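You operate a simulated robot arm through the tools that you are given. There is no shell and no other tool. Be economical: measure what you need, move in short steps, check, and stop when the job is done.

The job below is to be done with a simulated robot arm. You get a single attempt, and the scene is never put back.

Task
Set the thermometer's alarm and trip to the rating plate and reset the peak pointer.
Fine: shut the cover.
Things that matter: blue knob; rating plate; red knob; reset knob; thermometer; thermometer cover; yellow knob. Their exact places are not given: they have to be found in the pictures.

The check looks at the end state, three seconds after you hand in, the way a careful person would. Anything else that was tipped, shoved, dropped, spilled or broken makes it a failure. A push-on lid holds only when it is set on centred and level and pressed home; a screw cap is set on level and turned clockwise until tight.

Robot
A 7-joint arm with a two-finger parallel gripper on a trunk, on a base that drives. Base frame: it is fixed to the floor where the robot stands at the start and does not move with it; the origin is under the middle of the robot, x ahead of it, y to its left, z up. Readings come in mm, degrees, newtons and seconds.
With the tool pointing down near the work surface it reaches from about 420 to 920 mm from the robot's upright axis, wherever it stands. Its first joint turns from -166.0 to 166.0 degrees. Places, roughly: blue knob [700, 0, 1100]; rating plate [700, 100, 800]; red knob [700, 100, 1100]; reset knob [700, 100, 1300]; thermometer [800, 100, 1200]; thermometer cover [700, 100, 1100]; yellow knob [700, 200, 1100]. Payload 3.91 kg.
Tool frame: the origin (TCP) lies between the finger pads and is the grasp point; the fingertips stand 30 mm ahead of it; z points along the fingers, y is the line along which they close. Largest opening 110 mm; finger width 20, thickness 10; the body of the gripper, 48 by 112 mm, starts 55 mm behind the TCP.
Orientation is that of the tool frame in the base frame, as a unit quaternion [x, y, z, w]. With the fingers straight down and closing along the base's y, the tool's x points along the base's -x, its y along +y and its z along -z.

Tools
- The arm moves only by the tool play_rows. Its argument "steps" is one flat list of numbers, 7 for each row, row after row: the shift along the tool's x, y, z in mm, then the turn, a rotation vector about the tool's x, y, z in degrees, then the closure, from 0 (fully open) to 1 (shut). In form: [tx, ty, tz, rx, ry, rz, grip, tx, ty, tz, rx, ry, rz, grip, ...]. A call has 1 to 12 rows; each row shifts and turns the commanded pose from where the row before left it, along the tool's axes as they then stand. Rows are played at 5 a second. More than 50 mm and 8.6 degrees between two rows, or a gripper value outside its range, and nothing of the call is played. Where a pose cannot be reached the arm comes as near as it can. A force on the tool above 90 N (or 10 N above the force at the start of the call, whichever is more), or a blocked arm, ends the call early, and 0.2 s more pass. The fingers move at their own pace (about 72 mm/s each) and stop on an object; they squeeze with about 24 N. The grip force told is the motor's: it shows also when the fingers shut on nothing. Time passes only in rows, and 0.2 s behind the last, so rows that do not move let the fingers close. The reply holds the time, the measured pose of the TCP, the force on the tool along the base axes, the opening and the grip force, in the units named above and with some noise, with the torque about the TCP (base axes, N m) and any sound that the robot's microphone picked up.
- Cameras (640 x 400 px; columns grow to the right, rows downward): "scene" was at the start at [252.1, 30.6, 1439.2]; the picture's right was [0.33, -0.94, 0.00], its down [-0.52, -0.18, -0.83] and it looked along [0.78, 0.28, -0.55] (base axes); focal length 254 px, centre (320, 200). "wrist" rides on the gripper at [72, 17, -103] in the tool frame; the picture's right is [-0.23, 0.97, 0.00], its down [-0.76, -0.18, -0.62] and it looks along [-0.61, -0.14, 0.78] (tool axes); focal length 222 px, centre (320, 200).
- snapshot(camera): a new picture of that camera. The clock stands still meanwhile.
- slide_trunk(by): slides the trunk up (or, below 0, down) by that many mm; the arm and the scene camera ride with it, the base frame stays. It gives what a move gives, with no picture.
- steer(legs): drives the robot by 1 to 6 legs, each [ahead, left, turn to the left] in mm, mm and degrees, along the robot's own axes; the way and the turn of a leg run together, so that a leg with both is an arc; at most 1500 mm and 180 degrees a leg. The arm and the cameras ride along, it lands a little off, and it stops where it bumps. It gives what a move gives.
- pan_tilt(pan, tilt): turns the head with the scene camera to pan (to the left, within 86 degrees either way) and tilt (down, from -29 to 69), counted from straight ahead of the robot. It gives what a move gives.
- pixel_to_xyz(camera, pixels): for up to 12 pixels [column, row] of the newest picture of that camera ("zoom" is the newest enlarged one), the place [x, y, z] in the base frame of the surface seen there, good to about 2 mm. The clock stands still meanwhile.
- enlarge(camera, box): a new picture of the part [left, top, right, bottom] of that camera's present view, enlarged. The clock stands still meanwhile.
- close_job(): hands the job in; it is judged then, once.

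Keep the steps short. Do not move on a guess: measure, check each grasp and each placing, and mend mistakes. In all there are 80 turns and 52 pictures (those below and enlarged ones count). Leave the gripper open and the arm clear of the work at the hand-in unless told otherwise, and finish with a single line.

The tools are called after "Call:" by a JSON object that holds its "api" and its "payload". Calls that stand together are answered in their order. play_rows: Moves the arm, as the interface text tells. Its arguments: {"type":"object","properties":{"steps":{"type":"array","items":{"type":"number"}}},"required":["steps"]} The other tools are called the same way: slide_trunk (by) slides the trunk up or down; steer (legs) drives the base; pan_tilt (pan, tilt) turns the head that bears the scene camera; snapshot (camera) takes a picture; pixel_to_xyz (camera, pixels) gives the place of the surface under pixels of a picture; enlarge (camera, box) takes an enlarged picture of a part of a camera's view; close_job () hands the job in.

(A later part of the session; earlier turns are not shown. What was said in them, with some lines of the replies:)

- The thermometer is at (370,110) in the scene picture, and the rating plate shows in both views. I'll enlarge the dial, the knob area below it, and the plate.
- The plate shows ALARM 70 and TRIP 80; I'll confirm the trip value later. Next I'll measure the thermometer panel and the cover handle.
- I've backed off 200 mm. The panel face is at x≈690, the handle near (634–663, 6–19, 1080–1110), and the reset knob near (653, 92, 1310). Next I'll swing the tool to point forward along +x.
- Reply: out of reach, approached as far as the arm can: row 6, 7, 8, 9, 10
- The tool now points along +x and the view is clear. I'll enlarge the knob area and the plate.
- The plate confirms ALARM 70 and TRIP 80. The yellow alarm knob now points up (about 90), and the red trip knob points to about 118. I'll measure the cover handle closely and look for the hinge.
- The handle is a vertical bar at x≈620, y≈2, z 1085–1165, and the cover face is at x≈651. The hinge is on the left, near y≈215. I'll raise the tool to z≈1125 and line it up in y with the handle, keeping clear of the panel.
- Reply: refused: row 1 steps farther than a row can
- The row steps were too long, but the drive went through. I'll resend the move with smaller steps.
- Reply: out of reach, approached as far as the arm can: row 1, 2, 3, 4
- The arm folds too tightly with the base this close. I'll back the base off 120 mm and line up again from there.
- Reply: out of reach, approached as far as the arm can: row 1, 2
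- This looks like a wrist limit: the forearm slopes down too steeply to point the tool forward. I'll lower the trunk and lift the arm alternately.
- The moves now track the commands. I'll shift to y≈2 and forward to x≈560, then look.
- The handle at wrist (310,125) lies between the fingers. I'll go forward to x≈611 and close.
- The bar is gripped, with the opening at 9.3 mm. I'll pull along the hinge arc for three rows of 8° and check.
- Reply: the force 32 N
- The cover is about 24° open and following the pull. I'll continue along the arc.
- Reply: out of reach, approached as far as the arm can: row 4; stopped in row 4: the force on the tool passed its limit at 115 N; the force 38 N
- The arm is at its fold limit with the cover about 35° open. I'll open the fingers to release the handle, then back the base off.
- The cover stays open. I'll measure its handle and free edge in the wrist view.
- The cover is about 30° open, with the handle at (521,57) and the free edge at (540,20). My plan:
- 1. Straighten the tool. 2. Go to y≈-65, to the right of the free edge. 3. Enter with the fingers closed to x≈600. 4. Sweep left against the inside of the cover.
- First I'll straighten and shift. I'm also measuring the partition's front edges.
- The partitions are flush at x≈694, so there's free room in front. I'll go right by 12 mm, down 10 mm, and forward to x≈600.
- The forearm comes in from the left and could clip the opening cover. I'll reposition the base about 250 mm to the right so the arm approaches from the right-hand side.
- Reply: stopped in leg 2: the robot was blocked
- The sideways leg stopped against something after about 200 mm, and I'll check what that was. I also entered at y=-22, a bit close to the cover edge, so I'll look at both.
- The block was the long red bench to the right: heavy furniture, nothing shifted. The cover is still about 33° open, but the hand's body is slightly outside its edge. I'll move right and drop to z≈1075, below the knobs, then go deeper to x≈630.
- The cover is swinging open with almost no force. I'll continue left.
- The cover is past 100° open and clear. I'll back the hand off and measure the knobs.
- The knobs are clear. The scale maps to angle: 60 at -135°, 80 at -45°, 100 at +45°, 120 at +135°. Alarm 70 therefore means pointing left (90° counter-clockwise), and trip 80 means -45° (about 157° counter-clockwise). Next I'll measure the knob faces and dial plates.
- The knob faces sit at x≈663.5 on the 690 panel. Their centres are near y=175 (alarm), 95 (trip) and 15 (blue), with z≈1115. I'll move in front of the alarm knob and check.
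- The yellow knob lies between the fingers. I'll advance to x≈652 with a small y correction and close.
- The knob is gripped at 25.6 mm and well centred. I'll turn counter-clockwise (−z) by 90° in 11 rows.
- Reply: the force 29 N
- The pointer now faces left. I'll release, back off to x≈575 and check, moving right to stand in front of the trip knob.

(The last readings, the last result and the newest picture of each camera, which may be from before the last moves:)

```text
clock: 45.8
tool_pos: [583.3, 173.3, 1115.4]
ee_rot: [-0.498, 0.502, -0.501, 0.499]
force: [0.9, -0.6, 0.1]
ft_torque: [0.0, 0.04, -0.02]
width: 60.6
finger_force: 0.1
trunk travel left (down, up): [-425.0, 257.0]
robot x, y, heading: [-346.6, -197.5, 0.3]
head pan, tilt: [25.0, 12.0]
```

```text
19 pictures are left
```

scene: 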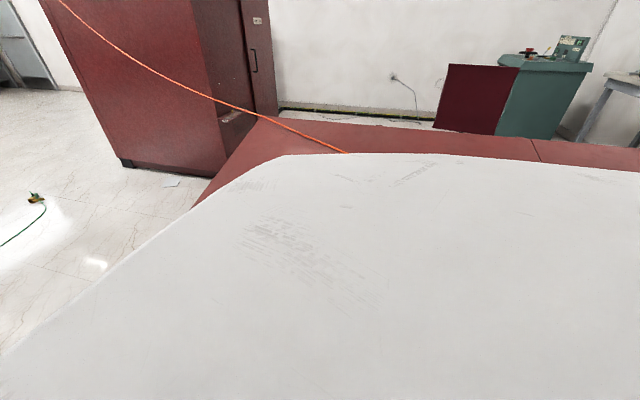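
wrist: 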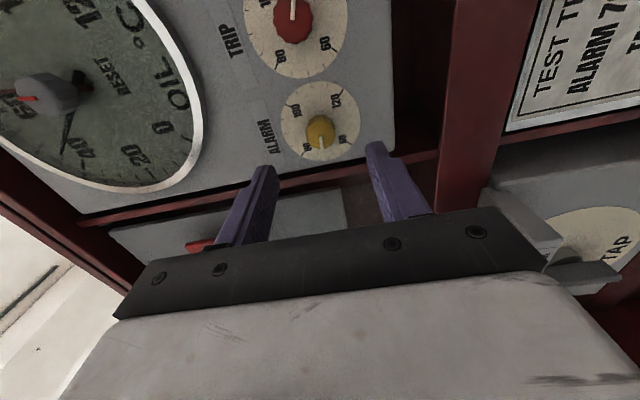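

Next I'll move right 78 mm in front of the trip knob (tool +x is now to the right), verify the alarm, and unwind the wrist clockwise.

Call:
{"api": "play_rows", "payload": {"steps": [40, 0, 0, 0, 0, 0, 0.45, 38.5, 0, 0, 0, 0, 0, 0.45, 0, 0, 0, 0, 0, 8.2, 0.45, 0, 0, 0, 0, 0, 8.2, 0.45, 0, 0, 0, 0, 0, 8.2, 0.45, 0, 0, 0, 0, 0, 8.2, 0.45, 0, 0, 0, 0, 0, 8.2, 0.45, 0, 0, 0, 0, 0, 8.2, 0.45, 0, 0, 0, 0, 0, 8.2, 0.45, 0, 0, 0, 0, 0, 8.2, 0.45, 0, 0, 0, 0, 0, 8.2, 0.45, 0, 0, 0, 0, 0, 8.2, 0.45]}}

Call:
{"api": "play_rows", "payload": {"steps": [0, 0, 0, 0, 0, 8.4, 0.45, 0, 0, 0, 0, 0, 8.4, 0.45, 0, 0, 0, 0, 0, 8.4, 0.45, 0, 0, 0, 0, 0, 8.4, 0.45, 0, 0, 0, 0, 0, 8.4, 0.45, 0, 0, 0, 0, 0, 8.4, 0.45, 0, 0, 0, 0, 0, 8.4, 0.45, 0, 0, 0, 0, 0, 8.4, 0.45, 0, 0, 0, 0, 0, 8.4, 0.45, 0, 0, 0, 0, 0, 0, 0.45]}}

Call:
{"api": "enlarge", "payload": {"camera": "scene", "box": [315, 165, 385, 210]}}

Call:
{"api": "snapshot", "payload": {"camera": "wrist"}}

```text
clock: 48.4
tool_pos: [582.1, 96.1, 1115.2]
ee_rot: [-0.046, 0.706, -0.05, 0.705]
force: [-0.1, 0.1, -0.3]
ft_torque: [-0.02, -0.01, -0.01]
width: 60.4
finger_force: 0.0
trunk travel left (down, up): [-425.0, 257.0]
robot x, y, heading: [-349.1, -198.6, -0.0]
head pan, tilt: [25.0, 12.0]
```

```text
clock: 50.6
tool_pos: [582.4, 96.5, 1115.3]
ee_rot: [0.396, 0.586, 0.393, 0.588]
force: [0.7, -0.7, -0.8]
ft_torque: [0.02, 0.0, 0.0]
width: 60.3
finger_force: 0.0
trunk travel left (down, up): [-425.0, 257.0]
robot x, y, heading: [-351.2, -196.6, 0.1]
head pan, tilt: [25.0, 12.0]
```

```text
8.89 times, centred on (350, 188) of scene
```

zoom: 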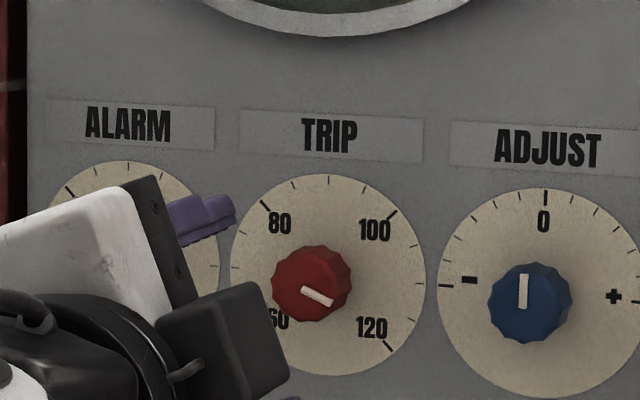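

```text
17 pictures are left
```

wrist: 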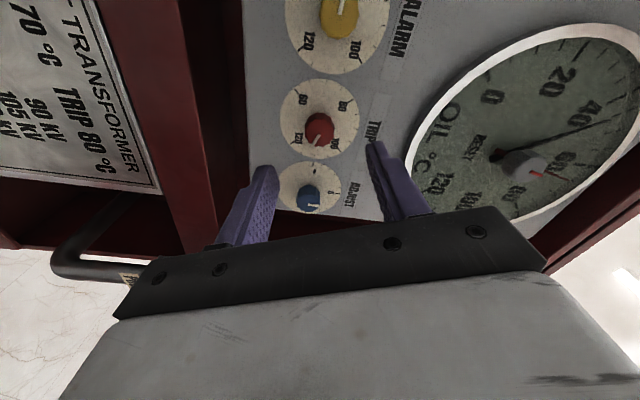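

I'll advance onto the red knob and close.

Call:
{"api": "play_rows", "payload": {"steps": [0, 0, 35, 0, 0, 0, 0.45, 0, 0, 35, 0, 0, 0, 0.45, 0, 0, 0, 0, 0, 0, 0.6, 0, 0, 0, 0, 0, 0, 0.8, 0, 0, 0, 0, 0, 0, 1, 0, 0, 0, 0, 0, 0, 1]}}

```text
clock: 52.0
tool_pos: [650.5, 94.4, 1115.0]
ee_rot: [0.395, 0.586, 0.393, 0.588]
force: [6.5, 3.3, 6.3]
ft_torque: [0.02, -0.22, 0.02]
width: 25.6
finger_force: 44.7
trunk travel left (down, up): [-425.0, 257.0]
robot x, y, heading: [-348.7, -199.6, -0.1]
head pan, tilt: [25.0, 12.0]
```

The red knob is gripped. I'll turn it counter-clockwise by 158°.

Call:
{"api": "play_rows", "payload": {"steps": [0, 0, 0, 0, 0, -8.3, 1, 0, 0, 0, 0, 0, -8.3, 1, 0, 0, 0, 0, 0, -8.3, 1, 0, 0, 0, 0, 0, -8.3, 1, 0, 0, 0, 0, 0, -8.3, 1, 0, 0, 0, 0, 0, -8.3, 1, 0, 0, 0, 0, 0, -8.3, 1, 0, 0, 0, 0, 0, -8.3, 1, 0, 0, 0, 0, 0, -8.3, 1, 0, 0, 0, 0, 0, -8.3, 1]}}

Call:
{"api": "play_rows", "payload": {"steps": [0, 0, 0, 0, 0, -8.3, 1, 0, 0, 0, 0, 0, -8.3, 1, 0, 0, 0, 0, 0, -8.3, 1, 0, 0, 0, 0, 0, -8.3, 1, 0, 0, 0, 0, 0, -8.3, 1, 0, 0, 0, 0, 0, -8.3, 1, 0, 0, 0, 0, 0, -8.3, 1, 0, 0, 0, 0, 0, -8.3, 1, 0, 0, 0, 0, 0, -8.3, 1, 0, 0, 0, 0, 0, 0, 1]}}

Call:
{"api": "enlarge", "payload": {"camera": "scene", "box": [315, 165, 385, 210]}}

```text
clock: 54.2
tool_pos: [651.4, 95.4, 1117.1]
ee_rot: [-0.093, 0.701, -0.098, 0.7]
force: [-36.4, -8.0, -20.0]
ft_torque: [-0.02, 0.49, -0.27]
width: 25.3
finger_force: 44.6
trunk travel left (down, up): [-425.0, 257.0]
robot x, y, heading: [-349.2, -198.6, 0.0]
head pan, tilt: [25.0, 12.0]
```

```text
clock: 56.4
tool_pos: [652.9, 96.4, 1114.9]
ee_rot: [0.499, -0.5, 0.502, -0.499]
force: [-21.7, -1.6, -16.2]
ft_torque: [0.01, 0.52, 0.11]
width: 25.5
finger_force: 45.1
trunk travel left (down, up): [-425.0, 257.0]
robot x, y, heading: [-348.6, -199.7, 0.1]
head pan, tilt: [25.0, 12.0]
```

```text
8.89 times, centred on (350, 188) of scene
```

zoom: 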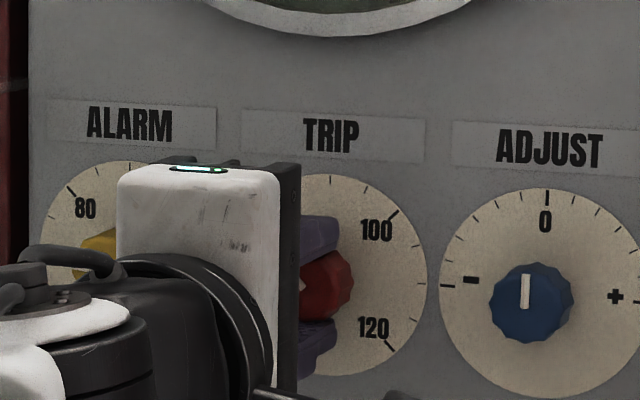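

I'll release, back off, and drop below the knobs so I can see all the dials.

Call:
{"api": "play_rows", "payload": {"steps": [0, 0, 0, 0, 0, 0, 0.6, 0, 0, 0, 0, 0, 0, 0.45, 0, 0, 0, 0, 0, 0, 0.45, 0, 0, -40, 0, 0, 0, 0.45, 0, 0, -40, 0, 0, 0, 0.45, 0, 40, -20, 0, 0, 8, 0.45, 0, 40, 0, 0, 0, 8, 0.45, 0, 0, 0, 0, 0, 0, 0.45]}}

Call:
{"api": "enlarge", "payload": {"camera": "scene", "box": [315, 165, 385, 210]}}

Call:
{"api": "enlarge", "payload": {"camera": "scene", "box": [305, 90, 395, 165]}}

Call:
{"api": "pixel_to_xyz", "payload": {"camera": "zoom", "pixels": [[300, 200], [310, 215], [320, 225], [290, 210], [330, 210], [310, 190], [320, 280], [250, 200], [310, 240]]}}

```text
clock: 58.2
tool_pos: [553.2, 102.6, 1037.1]
ee_rot: [-0.424, 0.566, -0.427, 0.563]
force: [0.4, -0.8, 0.1]
ft_torque: [0.0, -0.05, 0.0]
width: 60.4
finger_force: 0.0
trunk travel left (down, up): [-425.0, 257.0]
robot x, y, heading: [-351.8, -200.9, -0.1]
head pan, tilt: [25.0, 12.0]
```

```text
8.89 times, centred on (350, 188) of scene
```

zoom: 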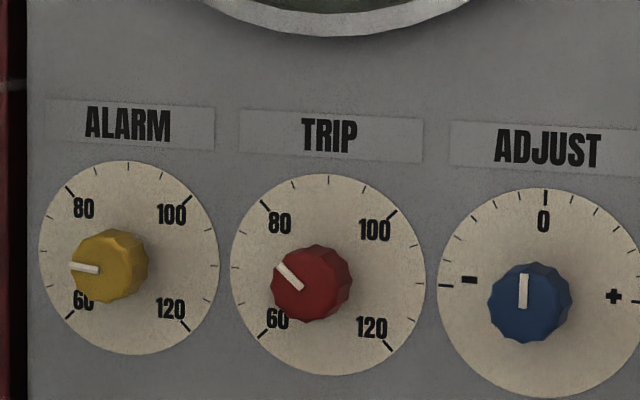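

```text
5.33 times, centred on (350, 128) of scene
```

zoom: 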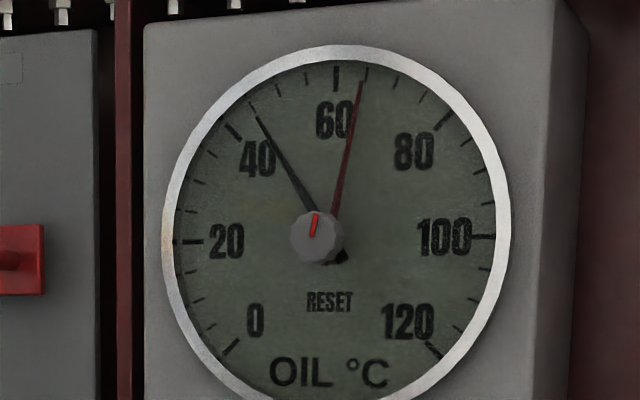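

```text
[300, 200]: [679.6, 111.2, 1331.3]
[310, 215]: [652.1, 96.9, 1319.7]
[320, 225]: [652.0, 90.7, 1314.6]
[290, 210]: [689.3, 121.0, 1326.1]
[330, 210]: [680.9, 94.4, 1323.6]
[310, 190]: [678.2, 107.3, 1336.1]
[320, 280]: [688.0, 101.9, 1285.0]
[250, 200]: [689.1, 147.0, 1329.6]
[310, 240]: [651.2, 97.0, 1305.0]
```

Alarm reads about 70 and trip about 80. On the dial, the black needle is at 45 and the red peak pointer at 65. The reset knob face is near (651, 94, 1307). I'll zoom to verify the knobs, then unwind the wrist and rise to the dial.

Call:
{"api": "enlarge", "payload": {"camera": "scene", "box": [318, 180, 364, 209]}}

Call:
{"api": "play_rows", "payload": {"steps": [0, 0, 0, 0, 0, 8.2, 0.45, 0, 0, 0, 0, 0, 8.2, 0.45, 0, 0, 0, 0, 0, 8.2, 0.45, 0, 0, 0, 0, 0, 8.2, 0.45, 0, 0, 0, 0, 0, 8.2, 0.45, 0, 0, 0, 0, 0, 8.2, 0.45, 0, 0, 0, 0, 0, 8.2, 0.45, 0, 0, 0, 0, 0, 8.2, 0.45, 0, 0, 0, 0, 0, 8.2, 0.45, 0, 0, 0, 0, 0, 0, 0.45]}}

Call:
{"api": "play_rows", "payload": {"steps": [-45, -1, 0, 0, 0, 0, 0.45, -45, -1, 0, 0, 0, 0, 0.45, -45, -1, 0, 0, 0, 0, 0.45, -45, -2, 0, 0, 0, 0, 0.45, -45, -2, 0, 0, 0, 0, 0.45, -45, -2, 0, 0, 0, 0, 0.45, 0, 0, 0, 0, 0, 0, 0.45]}}

Call:
{"api": "snapshot", "payload": {"camera": "wrist"}}

```text
13.79 times, centred on (341, 194) of scene
```

zoom: 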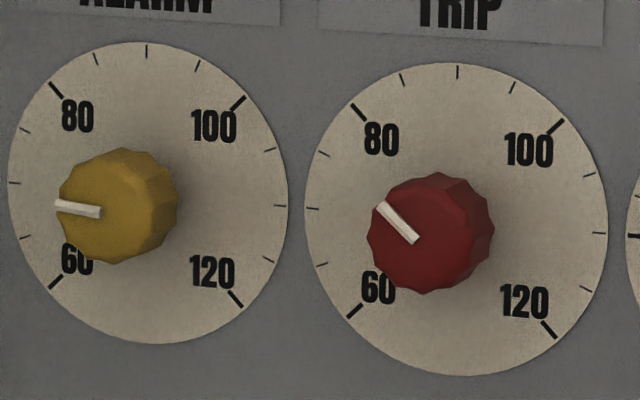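

```text
clock: 60.4
tool_pos: [552.2, 101.1, 1035.6]
ee_rot: [0.002, 0.707, -0.003, 0.707]
force: [-0.7, -0.3, -0.6]
ft_torque: [-0.02, 0.03, 0.02]
width: 60.7
finger_force: 0.0
trunk travel left (down, up): [-425.0, 257.0]
robot x, y, heading: [-346.0, -203.4, -0.3]
head pan, tilt: [25.0, 12.0]
```

```text
clock: 62.0
tool_pos: [554.0, 96.3, 1260.7]
ee_rot: [0.0, 0.707, -0.003, 0.707]
force: [-0.9, -0.2, 0.1]
ft_torque: [0.0, -0.02, -0.02]
width: 60.8
finger_force: 0.0
out of reach, approached as far as the arm can: row 6
trunk travel left (down, up): [-425.0, 257.0]
robot x, y, heading: [-348.1, -199.1, -0.1]
head pan, tilt: [25.0, 12.0]
```

```text
12 pictures are left
```

wrist: 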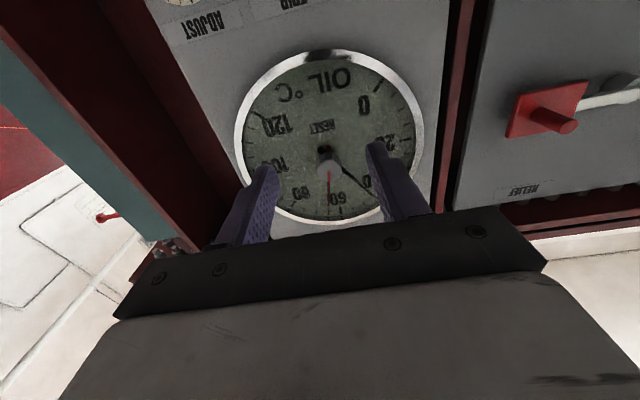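

Trip is at about 79.5, which is good. Alarm is at about 71.4, so I'll trim it afterwards. I need z≈1307 for the reset knob, so I'll raise the trunk 46 mm.

Call:
{"api": "slide_trunk", "payload": {"by": 46}}

Call:
{"api": "snapshot", "payload": {"camera": "wrist"}}

Call:
{"api": "pixel_to_xyz", "payload": {"camera": "wrist", "pixels": [[325, 112], [330, 118], [320, 120], [335, 112], [322, 106], [328, 125]]}}

```text
clock: 62.9
tool_pos: [554.2, 95.5, 1305.6]
ee_rot: [0.0, 0.707, -0.004, 0.707]
force: [-0.3, 0.0, 0.1]
ft_torque: [-0.04, 0.01, -0.03]
width: 60.3
finger_force: 0.1
trunk travel left (down, up): [-471.0, 211.0]
robot x, y, heading: [-346.6, -199.4, 0.0]
head pan, tilt: [25.0, 12.0]
```

```text
11 pictures are left
```

wrist: 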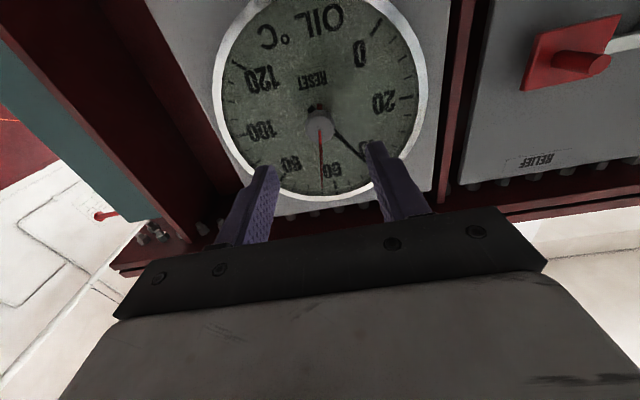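

```text
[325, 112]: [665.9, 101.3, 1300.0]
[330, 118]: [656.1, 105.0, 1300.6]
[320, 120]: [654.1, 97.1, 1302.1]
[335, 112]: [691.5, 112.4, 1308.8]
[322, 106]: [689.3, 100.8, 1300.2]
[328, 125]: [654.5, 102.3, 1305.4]
```

The knob centre is near y≈95, z≈1307 and the tool is aligned. I'll advance to x≈641 (fingertips at 671, short of the pointers at 679) and close.

Call:
{"api": "play_rows", "payload": {"steps": [-2, 0, 45, 0, 0, 0, 0.45, 0, 0, 42, 0, 0, 0, 0.45, 0, 0, 0, 0, 0, 0, 0.6, 0, 0, 0, 0, 0, 0, 0.8, 0, 0, 0, 0, 0, 0, 1, 0, 0, 0, 0, 0, 0, 1]}}

```text
clock: 64.3
tool_pos: [553.3, 96.4, 1306.3]
ee_rot: [0.001, 0.707, -0.004, 0.707]
force: [0.6, -0.2, 0.0]
ft_torque: [0.01, -0.02, 0.02]
width: 0.0
finger_force: 24.0
out of reach, approached as far as the arm can: row 1, 2
trunk travel left (down, up): [-471.0, 211.0]
robot x, y, heading: [-347.0, -201.0, 0.2]
head pan, tilt: [25.0, 12.0]
```

That was out of reach at this height. I'll open the fingers, raise the trunk 100 mm, lower the arm by 100 mm, then try again.

Call:
{"api": "slide_trunk", "payload": {"by": 100}}

Call:
{"api": "play_rows", "payload": {"steps": [50, 0, 0, 0, 0, 0, 0.45, 49, 0, 0, 0, 0, 0, 0.45, 0, 0, 20, 0, 0, 0, 0.45, 0, 0, 0, 0, 0, 0, 0.45]}}

```text
clock: 65.6
tool_pos: [554.0, 95.4, 1406.3]
ee_rot: [0.0, 0.707, -0.004, 0.707]
force: [-0.5, -0.3, -0.2]
ft_torque: [0.03, 0.01, -0.03]
width: 0.0
finger_force: 23.1
trunk travel left (down, up): [-571.0, 111.0]
robot x, y, heading: [-348.9, -202.7, -0.1]
head pan, tilt: [25.0, 12.0]
```

```text
clock: 66.6
tool_pos: [572.9, 93.7, 1307.5]
ee_rot: [0.0, 0.707, -0.004, 0.707]
force: [-0.4, -0.1, 0.0]
ft_torque: [-0.03, 0.0, -0.01]
width: 60.4
finger_force: 0.1
trunk travel left (down, up): [-571.0, 111.0]
robot x, y, heading: [-351.0, -199.1, 0.2]
head pan, tilt: [25.0, 12.0]
```

Reach is good now at (573, 94, 1307). I'll advance 68 mm and close.

Call:
{"api": "play_rows", "payload": {"steps": [0, 1, 34, 0, 0, 0, 0.45, 0, 0, 34, 0, 0, 0, 0.45, 0, 0, 0, 0, 0, 0, 0.6, 0, 0, 0, 0, 0, 0, 0.8, 0, 0, 0, 0, 0, 0, 1, 0, 0, 0, 0, 0, 0, 1]}}

```text
clock: 68.0
tool_pos: [619.5, 95.9, 1306.5]
ee_rot: [-0.001, 0.707, -0.004, 0.707]
force: [0.5, 0.0, 0.2]
ft_torque: [-0.01, -0.03, 0.01]
width: 0.1
finger_force: 24.2
out of reach, approached as far as the arm can: row 2
trunk travel left (down, up): [-571.0, 111.0]
robot x, y, heading: [-350.4, -203.4, 0.2]
head pan, tilt: [25.0, 12.0]
```

The reach limit stopped me at x=619 with the fingertips just short of the knob. I'll retreat 60 mm, drive the base forward 60 mm, and re-approach.

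Call:
{"api": "play_rows", "payload": {"steps": [0, 0, -40, 0, 0, 0, 0.45, 0, 0, -40, 0, 0, 0, 0.45, 0, 0, 0, 0, 0, 0, 0.45]}}

Call:
{"api": "steer", "payload": {"legs": [[70, 0, 0]]}}

```text
clock: 68.8
tool_pos: [540.9, 96.5, 1307.2]
ee_rot: [0.0, 0.707, -0.003, 0.707]
force: [0.4, 0.4, 0.3]
ft_torque: [0.01, -0.01, 0.01]
width: 60.5
finger_force: 0.1
trunk travel left (down, up): [-571.0, 111.0]
robot x, y, heading: [-352.1, -198.7, 0.2]
head pan, tilt: [25.0, 12.0]
```

```text
clock: 69.8
tool_pos: [612.9, 97.4, 1306.2]
ee_rot: [0.0, 0.708, -0.004, 0.707]
force: [-0.3, -0.3, 0.2]
ft_torque: [0.0, -0.03, -0.01]
width: 60.4
finger_force: 0.1
trunk travel left (down, up): [-571.0, 111.0]
robot x, y, heading: [-279.2, -201.4, -0.1]
head pan, tilt: [25.0, 12.0]
```

The tool is at (613, 97, 1306). I'll advance 28 mm, shift y by -2, and close.

Call:
{"api": "play_rows", "payload": {"steps": [0, -2, 14, 0, 0, 0, 0.45, 0, 0, 14, 0, 0, 0, 0.45, 0, 0, 0, 0, 0, 0, 0.6, 0, 0, 0, 0, 0, 0, 0.8, 0, 0, 0, 0, 0, 0, 1, 0, 0, 0, 0, 0, 0, 1]}}

Call:
{"api": "snapshot", "payload": {"camera": "wrist"}}

```text
clock: 71.2
tool_pos: [638.9, 95.2, 1307.0]
ee_rot: [0.001, 0.707, -0.005, 0.707]
force: [0.2, -2.0, 0.8]
ft_torque: [0.04, 0.03, -0.07]
width: 27.2
finger_force: 44.8
trunk travel left (down, up): [-571.0, 111.0]
robot x, y, heading: [-280.8, -201.9, 0.1]
head pan, tilt: [25.0, 12.0]
```

```text
10 pictures are left
```

wrist: 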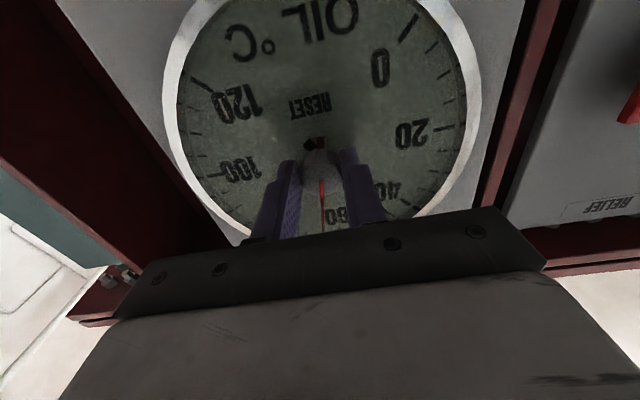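

The reset knob is gripped at 27.2 mm. I'll turn it counter-clockwise by 45° (65→45) while watching torque.

Call:
{"api": "play_rows", "payload": {"steps": [0, 0, 0, 0, 0, -7.5, 1, 0, 0, 0, 0, 0, -7.5, 1, 0, 0, 0, 0, 0, -7.5, 1, 0, 0, 0, 0, 0, -7.5, 1, 0, 0, 0, 0, 0, -7.5, 1, 0, 0, 0, 0, 0, -7.5, 1, 0, 0, 0, 0, 0, 0, 1]}}

Call:
{"api": "snapshot", "payload": {"camera": "wrist"}}

```text
clock: 72.8
tool_pos: [640.9, 92.5, 1307.4]
ee_rot: [-0.27, 0.654, -0.275, 0.652]
force: [-13.3, -15.6, -7.5]
ft_torque: [0.05, 0.47, -0.66]
width: 26.9
finger_force: 44.7
trunk travel left (down, up): [-571.0, 111.0]
robot x, y, heading: [-281.9, -202.2, -0.1]
head pan, tilt: [25.0, 12.0]
```

```text
9 pictures are left
```

wrist: 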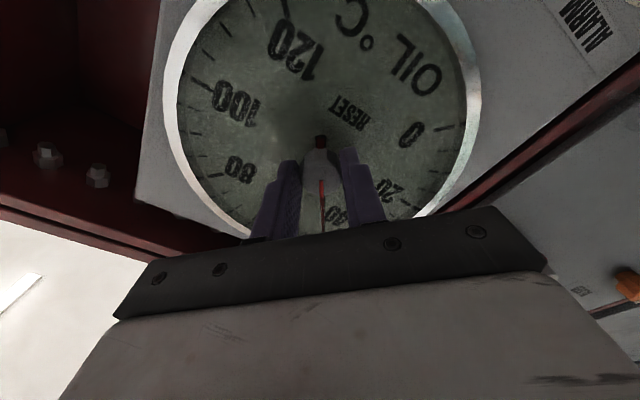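

The red pointer now lies over the black needle near 45. I'll release, retreat, unwind, lower the trunk so the tool comes to alarm-knob height, and inspect.

Call:
{"api": "play_rows", "payload": {"steps": [0, 0, 0, 0, 0, 0, 0.6, 0, 0, 0, 0, 0, 0, 0.45, 0, 0, 0, 0, 0, 0, 0.45, 0, 0, -40, 0, 0, 0, 0.45, 0, 0, -40, 0, 0, 0, 0.45, 0, 0, 0, 0, 0, 8, 0.45, 0, 0, 0, 0, 0, 8, 0.45, 0, 0, 0, 0, 0, 8, 0.45, 0, 0, 0, 0, 0, 8, 0.45, 0, 0, 0, 0, 0, 8, 0.45, 0, 0, 0, 0, 0, 5, 0.45, 0, 0, 0, 0, 0, 0, 0.45]}}

Call:
{"api": "slide_trunk", "payload": {"by": -191}}

Call:
{"api": "pan_tilt", "payload": {"pan": 27, "tilt": 5}}

Call:
{"api": "snapshot", "payload": {"camera": "scene"}}

```text
clock: 75.4
tool_pos: [560.0, 96.5, 1307.5]
ee_rot: [0.0, 0.707, -0.003, 0.707]
force: [-0.3, -0.7, -0.1]
ft_torque: [0.01, 0.0, -0.01]
width: 60.8
finger_force: 0.1
trunk travel left (down, up): [-571.0, 111.0]
robot x, y, heading: [-280.0, -202.6, 0.2]
head pan, tilt: [25.0, 12.0]
```

```text
clock: 77.5
tool_pos: [558.1, 94.9, 1115.6]
ee_rot: [0.001, 0.707, -0.004, 0.707]
force: [-0.5, -0.2, 0.5]
ft_torque: [-0.04, -0.02, 0.02]
width: 60.6
finger_force: 0.0
trunk travel left (down, up): [-380.0, 302.0]
robot x, y, heading: [-278.1, -202.9, -0.0]
head pan, tilt: [25.0, 12.0]
```

```text
clock: 78.2
tool_pos: [558.8, 96.9, 1115.8]
ee_rot: [-0.001, 0.707, -0.004, 0.707]
force: [0.0, -0.1, 0.1]
ft_torque: [-0.03, 0.07, 0.02]
width: 60.3
finger_force: 0.0
trunk travel left (down, up): [-380.0, 302.0]
robot x, y, heading: [-278.7, -201.5, -0.2]
head pan, tilt: [27.0, 5.0]
```

```text
8 pictures are left
```

scene: 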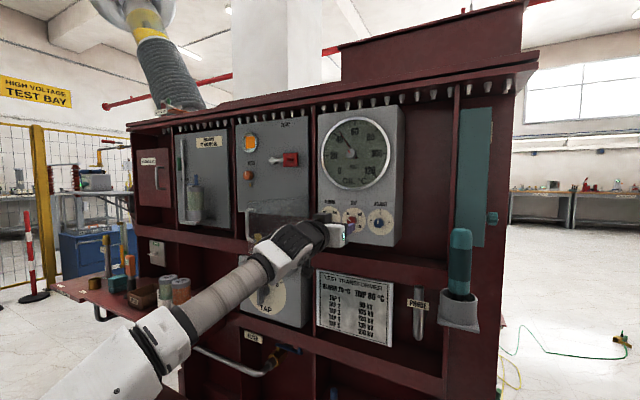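

I'll move in front of the alarm knob for the trim. One enlarged picture on the way checks the dial.

Call:
{"api": "enlarge", "payload": {"camera": "scene", "box": [315, 105, 405, 195]}}

Call:
{"api": "play_rows", "payload": {"steps": [0, 40, 0, 0, 0, 0, 0.45, 0, 38.5, 0, 0, 0, 0, 0.45, 0, 0, 30, 0, 0, 0, 0.45, 0, 0, 0, 0, 0, 0, 0.45]}}

```text
4.44 times, centred on (360, 150) of scene
```

zoom: 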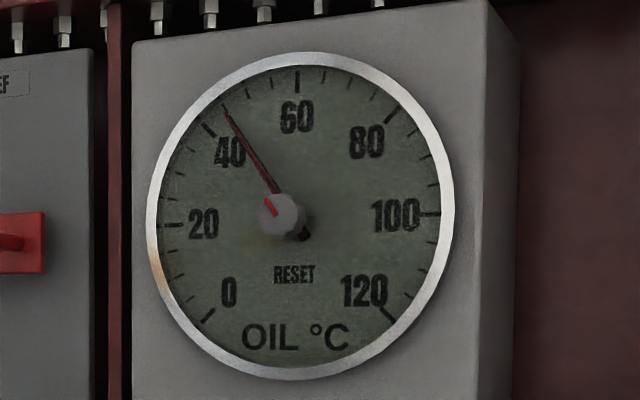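

```text
clock: 79.2
tool_pos: [562.0, 156.0, 1115.1]
ee_rot: [-0.001, 0.707, -0.003, 0.707]
force: [0.8, -0.5, -0.8]
ft_torque: [0.0, -0.02, 0.0]
width: 60.6
finger_force: 0.1
out of reach, approached as far as the arm can: row 2, 3
trunk travel left (down, up): [-380.0, 302.0]
robot x, y, heading: [-278.0, -201.5, -0.1]
head pan, tilt: [27.0, 5.0]
```

The peak pointer now sits on the needle at 45. The arm is at a wrist limit again, so I'll restore the earlier stance: base back 70 mm, trunk down 45 mm, arm up 45 mm.

Call:
{"api": "steer", "payload": {"legs": [[-70, 0, 0]]}}

Call:
{"api": "slide_trunk", "payload": {"by": -45}}

Call:
{"api": "play_rows", "payload": {"steps": [-46, 0, 0, 0, 0, 0, 0.45, 0, 19, 40, 0, 0, 0, 0.45, 0, 0, 40, 0, 0, 0, 0.45, 0, 0, 0, 0, 0, 0, 0.45]}}

```text
clock: 80.2
tool_pos: [489.8, 155.0, 1115.0]
ee_rot: [0.0, 0.707, -0.004, 0.707]
force: [0.1, -0.4, -0.2]
ft_torque: [0.02, -0.01, 0.01]
width: 60.7
finger_force: 0.1
trunk travel left (down, up): [-380.0, 302.0]
robot x, y, heading: [-346.7, -197.4, 0.0]
head pan, tilt: [27.0, 5.0]
```

```text
clock: 81.1
tool_pos: [492.2, 155.2, 1070.6]
ee_rot: [0.0, 0.707, -0.003, 0.707]
force: [-0.3, -0.3, -0.4]
ft_torque: [0.0, 0.01, 0.02]
width: 60.4
finger_force: 0.1
trunk travel left (down, up): [-335.0, 347.0]
robot x, y, heading: [-349.5, -199.1, 0.3]
head pan, tilt: [27.0, 5.0]
```

```text
clock: 82.1
tool_pos: [491.4, 154.9, 1070.2]
ee_rot: [0.0, 0.707, -0.002, 0.707]
force: [0.0, 0.1, -0.4]
ft_torque: [0.0, -0.03, -0.02]
width: 60.6
finger_force: 0.0
out of reach, approached as far as the arm can: row 1, 2, 3
trunk travel left (down, up): [-335.0, 347.0]
robot x, y, heading: [-349.5, -200.0, 0.2]
head pan, tilt: [27.0, 5.0]
```

I misread the trunk sign: it's now 90 mm lower than the earlier stance. I'll raise it 90 mm, which brings z to about 1160, and then bring the tool down to 1115.

Call:
{"api": "slide_trunk", "payload": {"by": 90}}

Call:
{"api": "play_rows", "payload": {"steps": [44, 0, 0, 0, 0, 0, 0.45, 0, 20, 40, 0, 0, 0, 0.45, 0, 0, 50, 0, 0, 0, 0.45, 0, 0, 0, 0, 0, 0, 0.45]}}

```text
clock: 83.3
tool_pos: [492.5, 154.6, 1159.8]
ee_rot: [0.0, 0.707, -0.004, 0.707]
force: [-1.0, 0.3, -0.2]
ft_torque: [-0.01, 0.02, -0.02]
width: 60.5
finger_force: 0.0
trunk travel left (down, up): [-425.0, 257.0]
robot x, y, heading: [-346.9, -202.0, 0.2]
head pan, tilt: [27.0, 5.0]
```

```text
clock: 84.3
tool_pos: [566.8, 175.0, 1117.0]
ee_rot: [-0.012, 0.689, 0.003, 0.725]
force: [0.6, -0.1, -1.3]
ft_torque: [-0.06, -0.01, -0.02]
width: 60.6
finger_force: 0.2
out of reach, approached as far as the arm can: row 2, 3
trunk travel left (down, up): [-425.0, 257.0]
robot x, y, heading: [-346.2, -199.7, 0.2]
head pan, tilt: [27.0, 5.0]
```

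The arm is near a reach limit here and tilted about 3°. I'll retreat, straighten, shift the arm right, then drive the base left and forward so the knob sits comfortably in reach.

Call:
{"api": "play_rows", "payload": {"steps": [0, 0, -40, 1.2, 2.9, 0.7, 0.45, 0, -40, -20, 0, 0, 0, 0.45, 0, -40, 0, 0, 0, 0, 0.45, 0, 0, 0, 0, 0, 0, 0.45]}}

Call:
{"api": "steer", "payload": {"legs": [[0, 78, 0], [40, 0, 0]]}}

```text
clock: 85.0
tool_pos: [566.6, -2.8, 1106.7]
ee_rot: [0.072, 0.707, -0.079, 0.699]
force: [-0.6, 1.0, -0.4]
ft_torque: [0.02, -0.06, -0.04]
width: 60.3
finger_force: 0.1
trunk travel left (down, up): [-425.0, 257.0]
robot x, y, heading: [-347.5, -198.9, 0.1]
head pan, tilt: [27.0, 5.0]
stopped in row 3: the arm was blocked; the commanded pose is now the measured one
```

```text
clock: 86.7
tool_pos: [605.1, 70.3, 1108.3]
ee_rot: [0.074, 0.706, -0.079, 0.7]
force: [0.1, 0.4, 0.1]
ft_torque: [-0.01, 0.0, 0.0]
width: 60.7
finger_force: 0.0
trunk travel left (down, up): [-425.0, 257.0]
robot x, y, heading: [-309.2, -126.6, 0.1]
head pan, tilt: [27.0, 5.0]
```

The arm jumped further right than I commanded (to y≈-3) and reported it was blocked. I need to look before doing anything else.

Call:
{"api": "snapshot", "payload": {"camera": "scene"}}

```text
6 pictures are left
```

scene: 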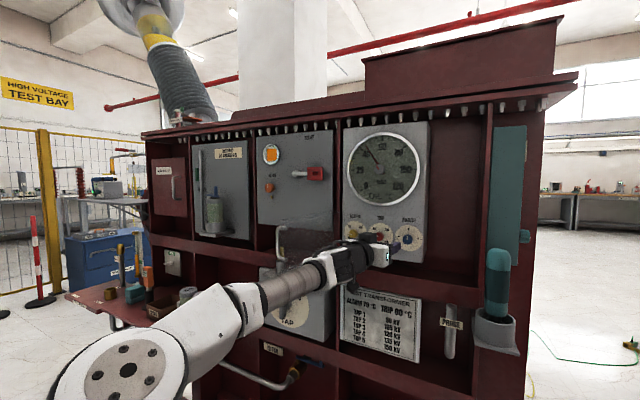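

Nothing is disturbed, and the cover is still open and clear. I'll back up, straighten the 12° yaw in two rows, and move in front of the alarm knob.

Call:
{"api": "play_rows", "payload": {"steps": [0, 0, -20, -6.2, -0.25, 0.2, 0.45, 0, 0, -10, -6.2, -0.25, 0.2, 0.45, -4, 25, 0, 0, 0, 0, 0.45, -4, 25, 0, 0, 0, 0, 0.45, 0, 0, 0, 0, 0, 0, 0.45]}}

```text
clock: 87.9
tool_pos: [577.3, 126.8, 1116.3]
ee_rot: [-0.001, 0.707, 0.001, 0.707]
force: [1.3, 0.2, 0.1]
ft_torque: [0.01, 0.03, 0.03]
width: 60.5
finger_force: 0.1
trunk travel left (down, up): [-425.0, 257.0]
robot x, y, heading: [-312.8, -122.5, -0.0]
head pan, tilt: [27.0, 5.0]
```

Tracking is good again. I'll move left 48 mm to y≈175 and check that it arrives.

Call:
{"api": "play_rows", "payload": {"steps": [0, 24, 0, 0, 0, 0, 0.45, 0, 24, 0, 0, 0, 0, 0.45, 0, 0, 20, 0, 0, 0, 0.45, 0, 0, 0, 0, 0, 0, 0.45]}}

```text
clock: 88.9
tool_pos: [596.2, 172.9, 1116.2]
ee_rot: [0.0, 0.708, 0.0, 0.706]
force: [0.2, -0.8, 0.4]
ft_torque: [-0.02, 0.02, -0.02]
width: 60.4
finger_force: 0.0
trunk travel left (down, up): [-425.0, 257.0]
robot x, y, heading: [-309.7, -127.8, 0.1]
head pan, tilt: [27.0, 5.0]
```

In position. I'll advance 56 mm, grip, turn a further 6.3° counter-clockwise, release and retreat.

Call:
{"api": "play_rows", "payload": {"steps": [0, 2, 28, 0, 0, 0, 0.45, 0, 0, 28, 0, 0, 0, 0.45, 0, 0, 0, 0, 0, 0, 0.6, 0, 0, 0, 0, 0, 0, 0.8, 0, 0, 0, 0, 0, 0, 1, 0, 0, 0, 0, 0, 0, 1, 0, 0, 0, 0, 0, -3.2, 1, 0, 0, 0, 0, 0, -3.1, 1, 0, 0, 0, 0, 0, 0, 1]}}

Call:
{"api": "play_rows", "payload": {"steps": [0, 0, 0, 0, 0, 0, 0.6, 0, 0, 0, 0, 0, 0, 0.45, 0, 0, 0, 0, 0, 0, 0.45, 0, 0, -40, 0, 0, 0, 0.45, 0, 0, -40, 0, 0, 0, 0.6, 45, 0, 0, 0, 0, 6.3, 0.9, 15, 0, 0, 0, 0, 0, 1]}}

Call:
{"api": "enlarge", "payload": {"camera": "scene", "box": [338, 205, 398, 255]}}

```text
clock: 90.9
tool_pos: [653.8, 173.4, 1117.6]
ee_rot: [-0.038, 0.705, -0.04, 0.707]
force: [18.5, -1.2, 11.9]
ft_torque: [-0.02, -0.25, -0.05]
width: 25.5
finger_force: 45.5
trunk travel left (down, up): [-425.0, 257.0]
robot x, y, heading: [-308.9, -123.0, -0.0]
head pan, tilt: [27.0, 5.0]
```

```text
clock: 92.5
tool_pos: [572.8, 171.3, 1057.5]
ee_rot: [0.0, 0.707, 0.0, 0.707]
force: [-0.1, -0.1, 0.1]
ft_torque: [-0.05, -0.02, 0.0]
width: 0.1
finger_force: 24.3
trunk travel left (down, up): [-425.0, 257.0]
robot x, y, heading: [-311.1, -122.0, -0.1]
head pan, tilt: [27.0, 5.0]
```

```text
8.00 times, centred on (368, 230) of scene
```

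zoom: 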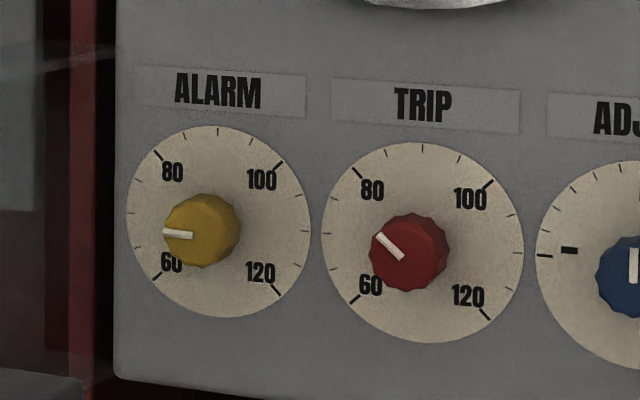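

Alarm now reads about 70. Trip reads about 79 (pointer some 3–4° past −45°), so I'll nudge it 3.5° clockwise. First I'll move in front of the red knob.

Call:
{"api": "play_rows", "payload": {"steps": [0, -38, 0, 0, 0, 0, 0.7, 0, -38, 0, 0, 0, 0, 0.45, -30, 0, 0, 0, 0, 0, 0.45, -28, 0, 22, 0, 0, 0, 0.45, 0, 0, 0, 0, 0, 0, 0.45]}}

```text
clock: 93.7
tool_pos: [593.8, 94.8, 1114.9]
ee_rot: [0.001, 0.707, 0.0, 0.707]
force: [-0.1, -0.1, -0.5]
ft_torque: [-0.01, -0.01, 0.03]
width: 60.5
finger_force: 0.1
trunk travel left (down, up): [-425.0, 257.0]
robot x, y, heading: [-307.1, -121.3, -0.2]
head pan, tilt: [27.0, 5.0]
```

Call:
{"api": "play_rows", "payload": {"steps": [0, 0.5, 29, 0, 0, 0, 0.45, 0, 0, 29, 0, 0, 0, 0.45, 0, 0, 0, 0, 0, 0, 0.6, 0, 0, 0, 0, 0, 0, 0.8, 0, 0, 0, 0, 0, 0, 1, 0, 0, 0, 0, 0, 0, 1, 0, 0, 0, 0, 0, 1.8, 1, 0, 0, 0, 0, 0, 1.7, 1, 0, 0, 0, 0, 0, 0, 1]}}

Call:
{"api": "play_rows", "payload": {"steps": [0, 0, 0, 0, 0, 0, 0.6, 0, 0, 0, 0, 0, 0, 0.45, 0, 0, 0, 0, 0, 0, 0.45, 0, 0, -40, 0, 0, 0, 0.45, 0, 0, -40, 0, 0, 0, 0.6, 30, 0, 0, 0, 0, -3.5, 0.9, 30, 0, 0, 0, 0, 0, 1]}}

Call:
{"api": "enlarge", "payload": {"camera": "scene", "box": [300, 195, 400, 258]}}

```text
clock: 95.7
tool_pos: [652.5, 94.2, 1114.8]
ee_rot: [0.022, 0.707, 0.021, 0.707]
force: [2.3, -4.3, 1.1]
ft_torque: [0.0, -0.24, -0.17]
width: 25.5
finger_force: 45.2
trunk travel left (down, up): [-425.0, 257.0]
robot x, y, heading: [-308.6, -124.9, 0.1]
head pan, tilt: [27.0, 5.0]
```

```text
clock: 97.3
tool_pos: [573.2, 99.0, 1057.8]
ee_rot: [0.0, 0.707, 0.0, 0.707]
force: [-0.5, -0.4, 1.1]
ft_torque: [-0.01, 0.0, -0.01]
width: 0.0
finger_force: 24.2
trunk travel left (down, up): [-425.0, 257.0]
robot x, y, heading: [-305.3, -121.2, -0.2]
head pan, tilt: [27.0, 5.0]
```

```text
6.35 times, centred on (350, 226) of scene
```

zoom: 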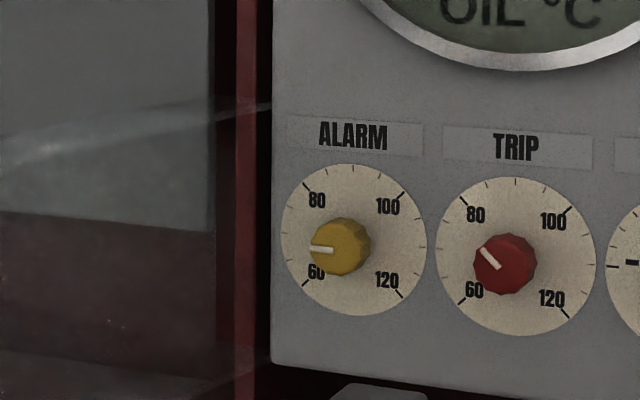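

Alarm reads 70 and trip 80. Now I'll close the cover. First I'll locate its handle and free edge in the last full scene picture, since the base hasn't moved since it was taken.

Call:
{"api": "pixel_to_xyz", "payload": {"camera": "scene", "pixels": [[278, 230], [278, 236], [279, 242], [279, 248], [284, 228], [290, 227], [277, 252], [281, 262], [300, 232], [320, 235]]}}

```text
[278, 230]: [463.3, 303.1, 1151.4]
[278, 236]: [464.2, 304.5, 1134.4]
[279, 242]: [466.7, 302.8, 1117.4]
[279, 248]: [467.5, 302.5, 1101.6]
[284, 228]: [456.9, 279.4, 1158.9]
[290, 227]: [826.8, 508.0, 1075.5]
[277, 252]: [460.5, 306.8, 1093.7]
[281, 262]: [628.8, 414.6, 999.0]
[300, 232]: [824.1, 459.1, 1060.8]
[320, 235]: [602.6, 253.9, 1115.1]
```

The handle is at (465, 303) and the cover about 107° open. I'll retreat the base, drive left, and then sweep right from outside the cover. First come the retreat and the lateral drive.

Call:
{"api": "steer", "payload": {"legs": [[-250, 0, 0], [0, 310, 0]]}}

Call:
{"api": "play_rows", "payload": {"steps": [-30, 0, 0, 0, 0, 0, 1, -30, 0, 0, 0, 0, 0, 1, 0, 0, 0, 0, 0, 0, 1]}}

```text
clock: 101.7
tool_pos: [323.6, 408.1, 1056.6]
ee_rot: [0.0, 0.707, 0.0, 0.707]
force: [0.4, 0.0, -0.6]
ft_torque: [-0.01, 0.0, -0.01]
width: 0.0
finger_force: 24.2
trunk travel left (down, up): [-425.0, 257.0]
robot x, y, heading: [-560.7, 180.8, 0.1]
head pan, tilt: [27.0, 5.0]
```

```text
clock: 102.5
tool_pos: [322.4, 405.6, 1117.1]
ee_rot: [0.0, 0.707, 0.0, 0.707]
force: [-0.2, -0.8, 0.3]
ft_torque: [-0.03, 0.01, -0.03]
width: 0.0
finger_force: 24.2
trunk travel left (down, up): [-425.0, 257.0]
robot x, y, heading: [-558.6, 184.4, 0.3]
head pan, tilt: [27.0, 5.0]
```

Clear so far. I'll drive forward 160 mm so the tool is at x≈482, left of the cover, then take one picture to check.

Call:
{"api": "steer", "payload": {"legs": [[160, 0, 0]]}}

Call:
{"api": "snapshot", "payload": {"camera": "wrist"}}

```text
clock: 104.0
tool_pos: [485.0, 408.4, 1115.7]
ee_rot: [-0.001, 0.707, 0.001, 0.707]
force: [-0.8, 0.4, -1.0]
ft_torque: [0.02, 0.02, -0.03]
width: 0.0
finger_force: 24.3
trunk travel left (down, up): [-425.0, 257.0]
robot x, y, heading: [-400.7, 185.3, -0.1]
head pan, tilt: [27.0, 5.0]
```

```text
3 pictures are left
```

wrist: 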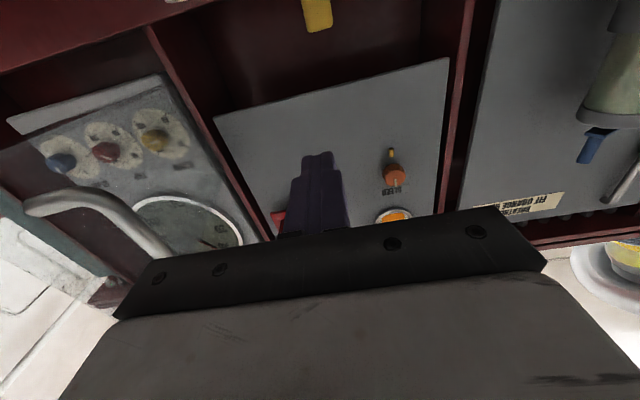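

The handle shows at (100,220), to the right of the hand as expected. I'll sweep right slowly.

Call:
{"api": "play_rows", "payload": {"steps": [0, -30, 0, 0, 0, 0, 1, 0, -30, 0, 0, 0, 0, 1, 0, -25, 0, 0, 0, 0, 1, 0, -25, 0, 0, 0, 0, 1, 0, -25, 0, 0, 0, 0, 1, 0, -25, 0, 0, 0, 0, 1, 0, -25, 0, 0, 0, 0, 1, 0, -25, 0, 0, 0, 0, 1, 0, -25, 0, 0, 0, 0, 1, 0, -25, 0, 0, 0, 0, 1, 0, -25, 0, 0, 0, 0, 1, 0, 0, 0, 0, 0, 0, 1]}}

```text
clock: 106.6
tool_pos: [487.1, 122.7, 1116.6]
ee_rot: [-0.002, 0.707, 0.001, 0.707]
force: [-0.2, -0.6, -0.2]
ft_torque: [0.01, -0.02, -0.02]
width: 0.0
finger_force: 24.2
trunk travel left (down, up): [-425.0, 257.0]
robot x, y, heading: [-401.9, 184.9, 0.2]
head pan, tilt: [27.0, 5.0]
```

The cover swung easily. I'll move left 40 mm to clear the handle, then push forward on the cover face.

Call:
{"api": "play_rows", "payload": {"steps": [0, 21, 0, 0, 0, 0, 1, 0, 21, 0, 0, 0, 0, 1, 0, 0, 25, 0, 0, 0, 1, 0, 0, 25, 0, 0, 0, 1, 0, 0, 25, 0, 0, 0, 1, 0, 0, 25, 0, 0, 0, 1, 0, 0, 15, 0, 0, 0, 1, 0, 0, 0, 0, 0, 0, 1]}}

Call:
{"api": "snapshot", "payload": {"camera": "wrist"}}

Call:
{"api": "pixel_to_xyz", "payload": {"camera": "wrist", "pixels": [[100, 100], [120, 140], [60, 60], [80, 120], [140, 180], [160, 200]]}}

```text
clock: 108.4
tool_pos: [599.6, 165.1, 1117.1]
ee_rot: [-0.001, 0.707, 0.001, 0.707]
force: [-0.5, 0.0, -0.3]
ft_torque: [0.02, 0.01, 0.03]
width: 0.1
finger_force: 24.3
trunk travel left (down, up): [-425.0, 257.0]
robot x, y, heading: [-393.4, 182.1, 0.1]
head pan, tilt: [27.0, 5.0]
```

```text
2 pictures are left
```

wrist: 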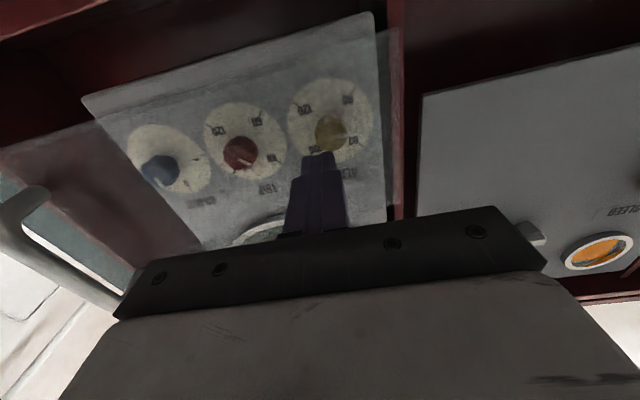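

```text
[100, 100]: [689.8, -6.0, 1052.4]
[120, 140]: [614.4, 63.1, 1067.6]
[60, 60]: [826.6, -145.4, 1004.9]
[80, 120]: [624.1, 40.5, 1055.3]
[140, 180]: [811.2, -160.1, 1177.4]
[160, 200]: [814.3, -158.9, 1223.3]
```

The cover is nearly shut, about 20° open. I'll retreat, shift right to y≈112, and push forward to the closed plane (tip 651).

Call:
{"api": "play_rows", "payload": {"steps": [0, 0, -40, 0, 0, 0, 1, 0, 0, -20, 0, 0, 0, 1, 0, -27, 0, 0, 0, 0, 1, 0, -26, 0, 0, 0, 0, 1, 0, 0, 25, 0, 0, 0, 1, 0, 0, 25, 0, 0, 0, 1, 0, 0, 18, 0, 0, 0, 1, 0, 0, 6, 0, 0, 0, 1, 0, 0, 6, 0, 0, 0, 1, 0, 0, 0, 0, 0, 0, 1]}}

```text
clock: 110.6
tool_pos: [621.0, 110.6, 1115.5]
ee_rot: [-0.002, 0.707, 0.002, 0.707]
force: [-15.4, 2.2, -4.7]
ft_torque: [-0.09, 0.11, 0.04]
width: 0.2
finger_force: 23.8
trunk travel left (down, up): [-425.0, 257.0]
robot x, y, heading: [-398.8, 186.5, 0.0]
head pan, tilt: [27.0, 5.0]
```

There's a 15 N contact at tip x=651, so the cover is against its seat. I'll press once more nearer the free edge (y≈45), then retreat.

Call:
{"api": "play_rows", "payload": {"steps": [0, 0, -30, 0, 0, 0, 1, 0, -33, 0, 0, 0, 0, 1, 0, -33, 0, 0, 0, 0, 1, 0, 0, 20, 0, 0, 0, 1, 0, 0, 9, 0, 0, 0, 1, 0, 0, 0, 0, 0, 0, 1]}}

Call:
{"api": "play_rows", "payload": {"steps": [0, 0, -40, 0, 0, 0, 1, 0, 0, -40, 0, 0, 0, 0.6, 0, 0, -40, 0, 0, 0, 0.3, 0, 0, 0, 0, 0, 0, 0]}}

Call:
{"api": "steer", "payload": {"legs": [[-200, 0, 0]]}}

Call:
{"api": "pan_tilt", "payload": {"pan": -12, "tilt": 8}}

Call:
{"api": "enlarge", "payload": {"camera": "scene", "box": [220, 90, 420, 260]}}

```text
clock: 112.0
tool_pos: [620.4, 45.4, 1116.0]
ee_rot: [-0.001, 0.707, 0.001, 0.707]
force: [0.4, -0.3, 0.3]
ft_torque: [-0.01, 0.0, -0.02]
width: 0.0
finger_force: 23.9
trunk travel left (down, up): [-425.0, 257.0]
robot x, y, heading: [-397.7, 184.3, -0.0]
head pan, tilt: [27.0, 5.0]
```

```text
clock: 113.0
tool_pos: [499.5, 44.6, 1117.1]
ee_rot: [-0.002, 0.707, 0.002, 0.707]
force: [0.0, -0.7, -0.8]
ft_torque: [0.0, 0.0, 0.02]
width: 107.5
finger_force: 0.0
trunk travel left (down, up): [-425.0, 257.0]
robot x, y, heading: [-396.7, 183.3, -0.0]
head pan, tilt: [27.0, 5.0]
```

```text
clock: 114.6
tool_pos: [296.5, 45.8, 1116.2]
ee_rot: [-0.001, 0.707, 0.001, 0.707]
force: [-0.3, -0.4, 0.4]
ft_torque: [-0.03, -0.01, -0.04]
width: 110.1
finger_force: 0.1
trunk travel left (down, up): [-425.0, 257.0]
robot x, y, heading: [-603.4, 183.2, 0.2]
head pan, tilt: [27.0, 5.0]
```

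```text
clock: 115.6
tool_pos: [296.9, 46.0, 1115.6]
ee_rot: [-0.001, 0.707, 0.001, 0.707]
force: [0.7, -0.5, 0.0]
ft_torque: [0.0, -0.01, 0.0]
width: 110.1
finger_force: 0.1
trunk travel left (down, up): [-425.0, 257.0]
robot x, y, heading: [-598.7, 186.6, 0.2]
head pan, tilt: [-12.0, 8.0]
```

```text
2.35 times, centred on (320, 175) of scene
```

zoom: 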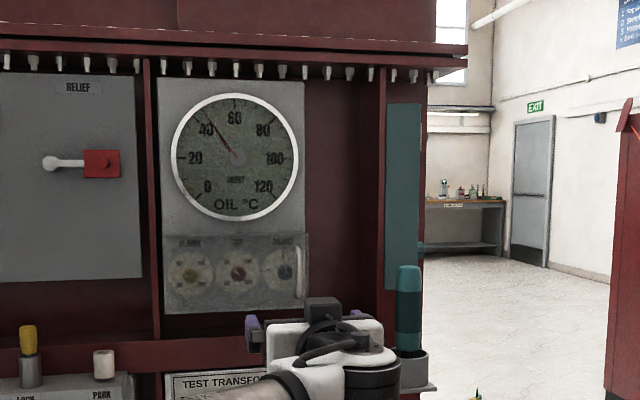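

The cover looks shut. I'll confirm by measuring the handle, which was originally at x≈614, y≈2.

Call:
{"api": "pixel_to_xyz", "payload": {"camera": "zoom", "pixels": [[299, 260], [299, 270], [299, 280], [298, 250], [300, 290]]}}

```text
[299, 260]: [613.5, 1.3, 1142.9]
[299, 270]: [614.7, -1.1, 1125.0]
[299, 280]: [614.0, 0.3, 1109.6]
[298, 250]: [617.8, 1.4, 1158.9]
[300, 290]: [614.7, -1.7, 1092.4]
```

The handle is back at x≈614, y≈0, so the cover is fully shut. The gripper is open and the arm is clear of the work, so I'm handing in.

Call:
{"api": "close_job", "payload": {}}

```text
The job is handed in.
```

Alarm is set to about 70 °C and trip to about 80 °C, the peak pointer is reset onto the needle at 45 °C, the cover is shut, and the job is handed in.
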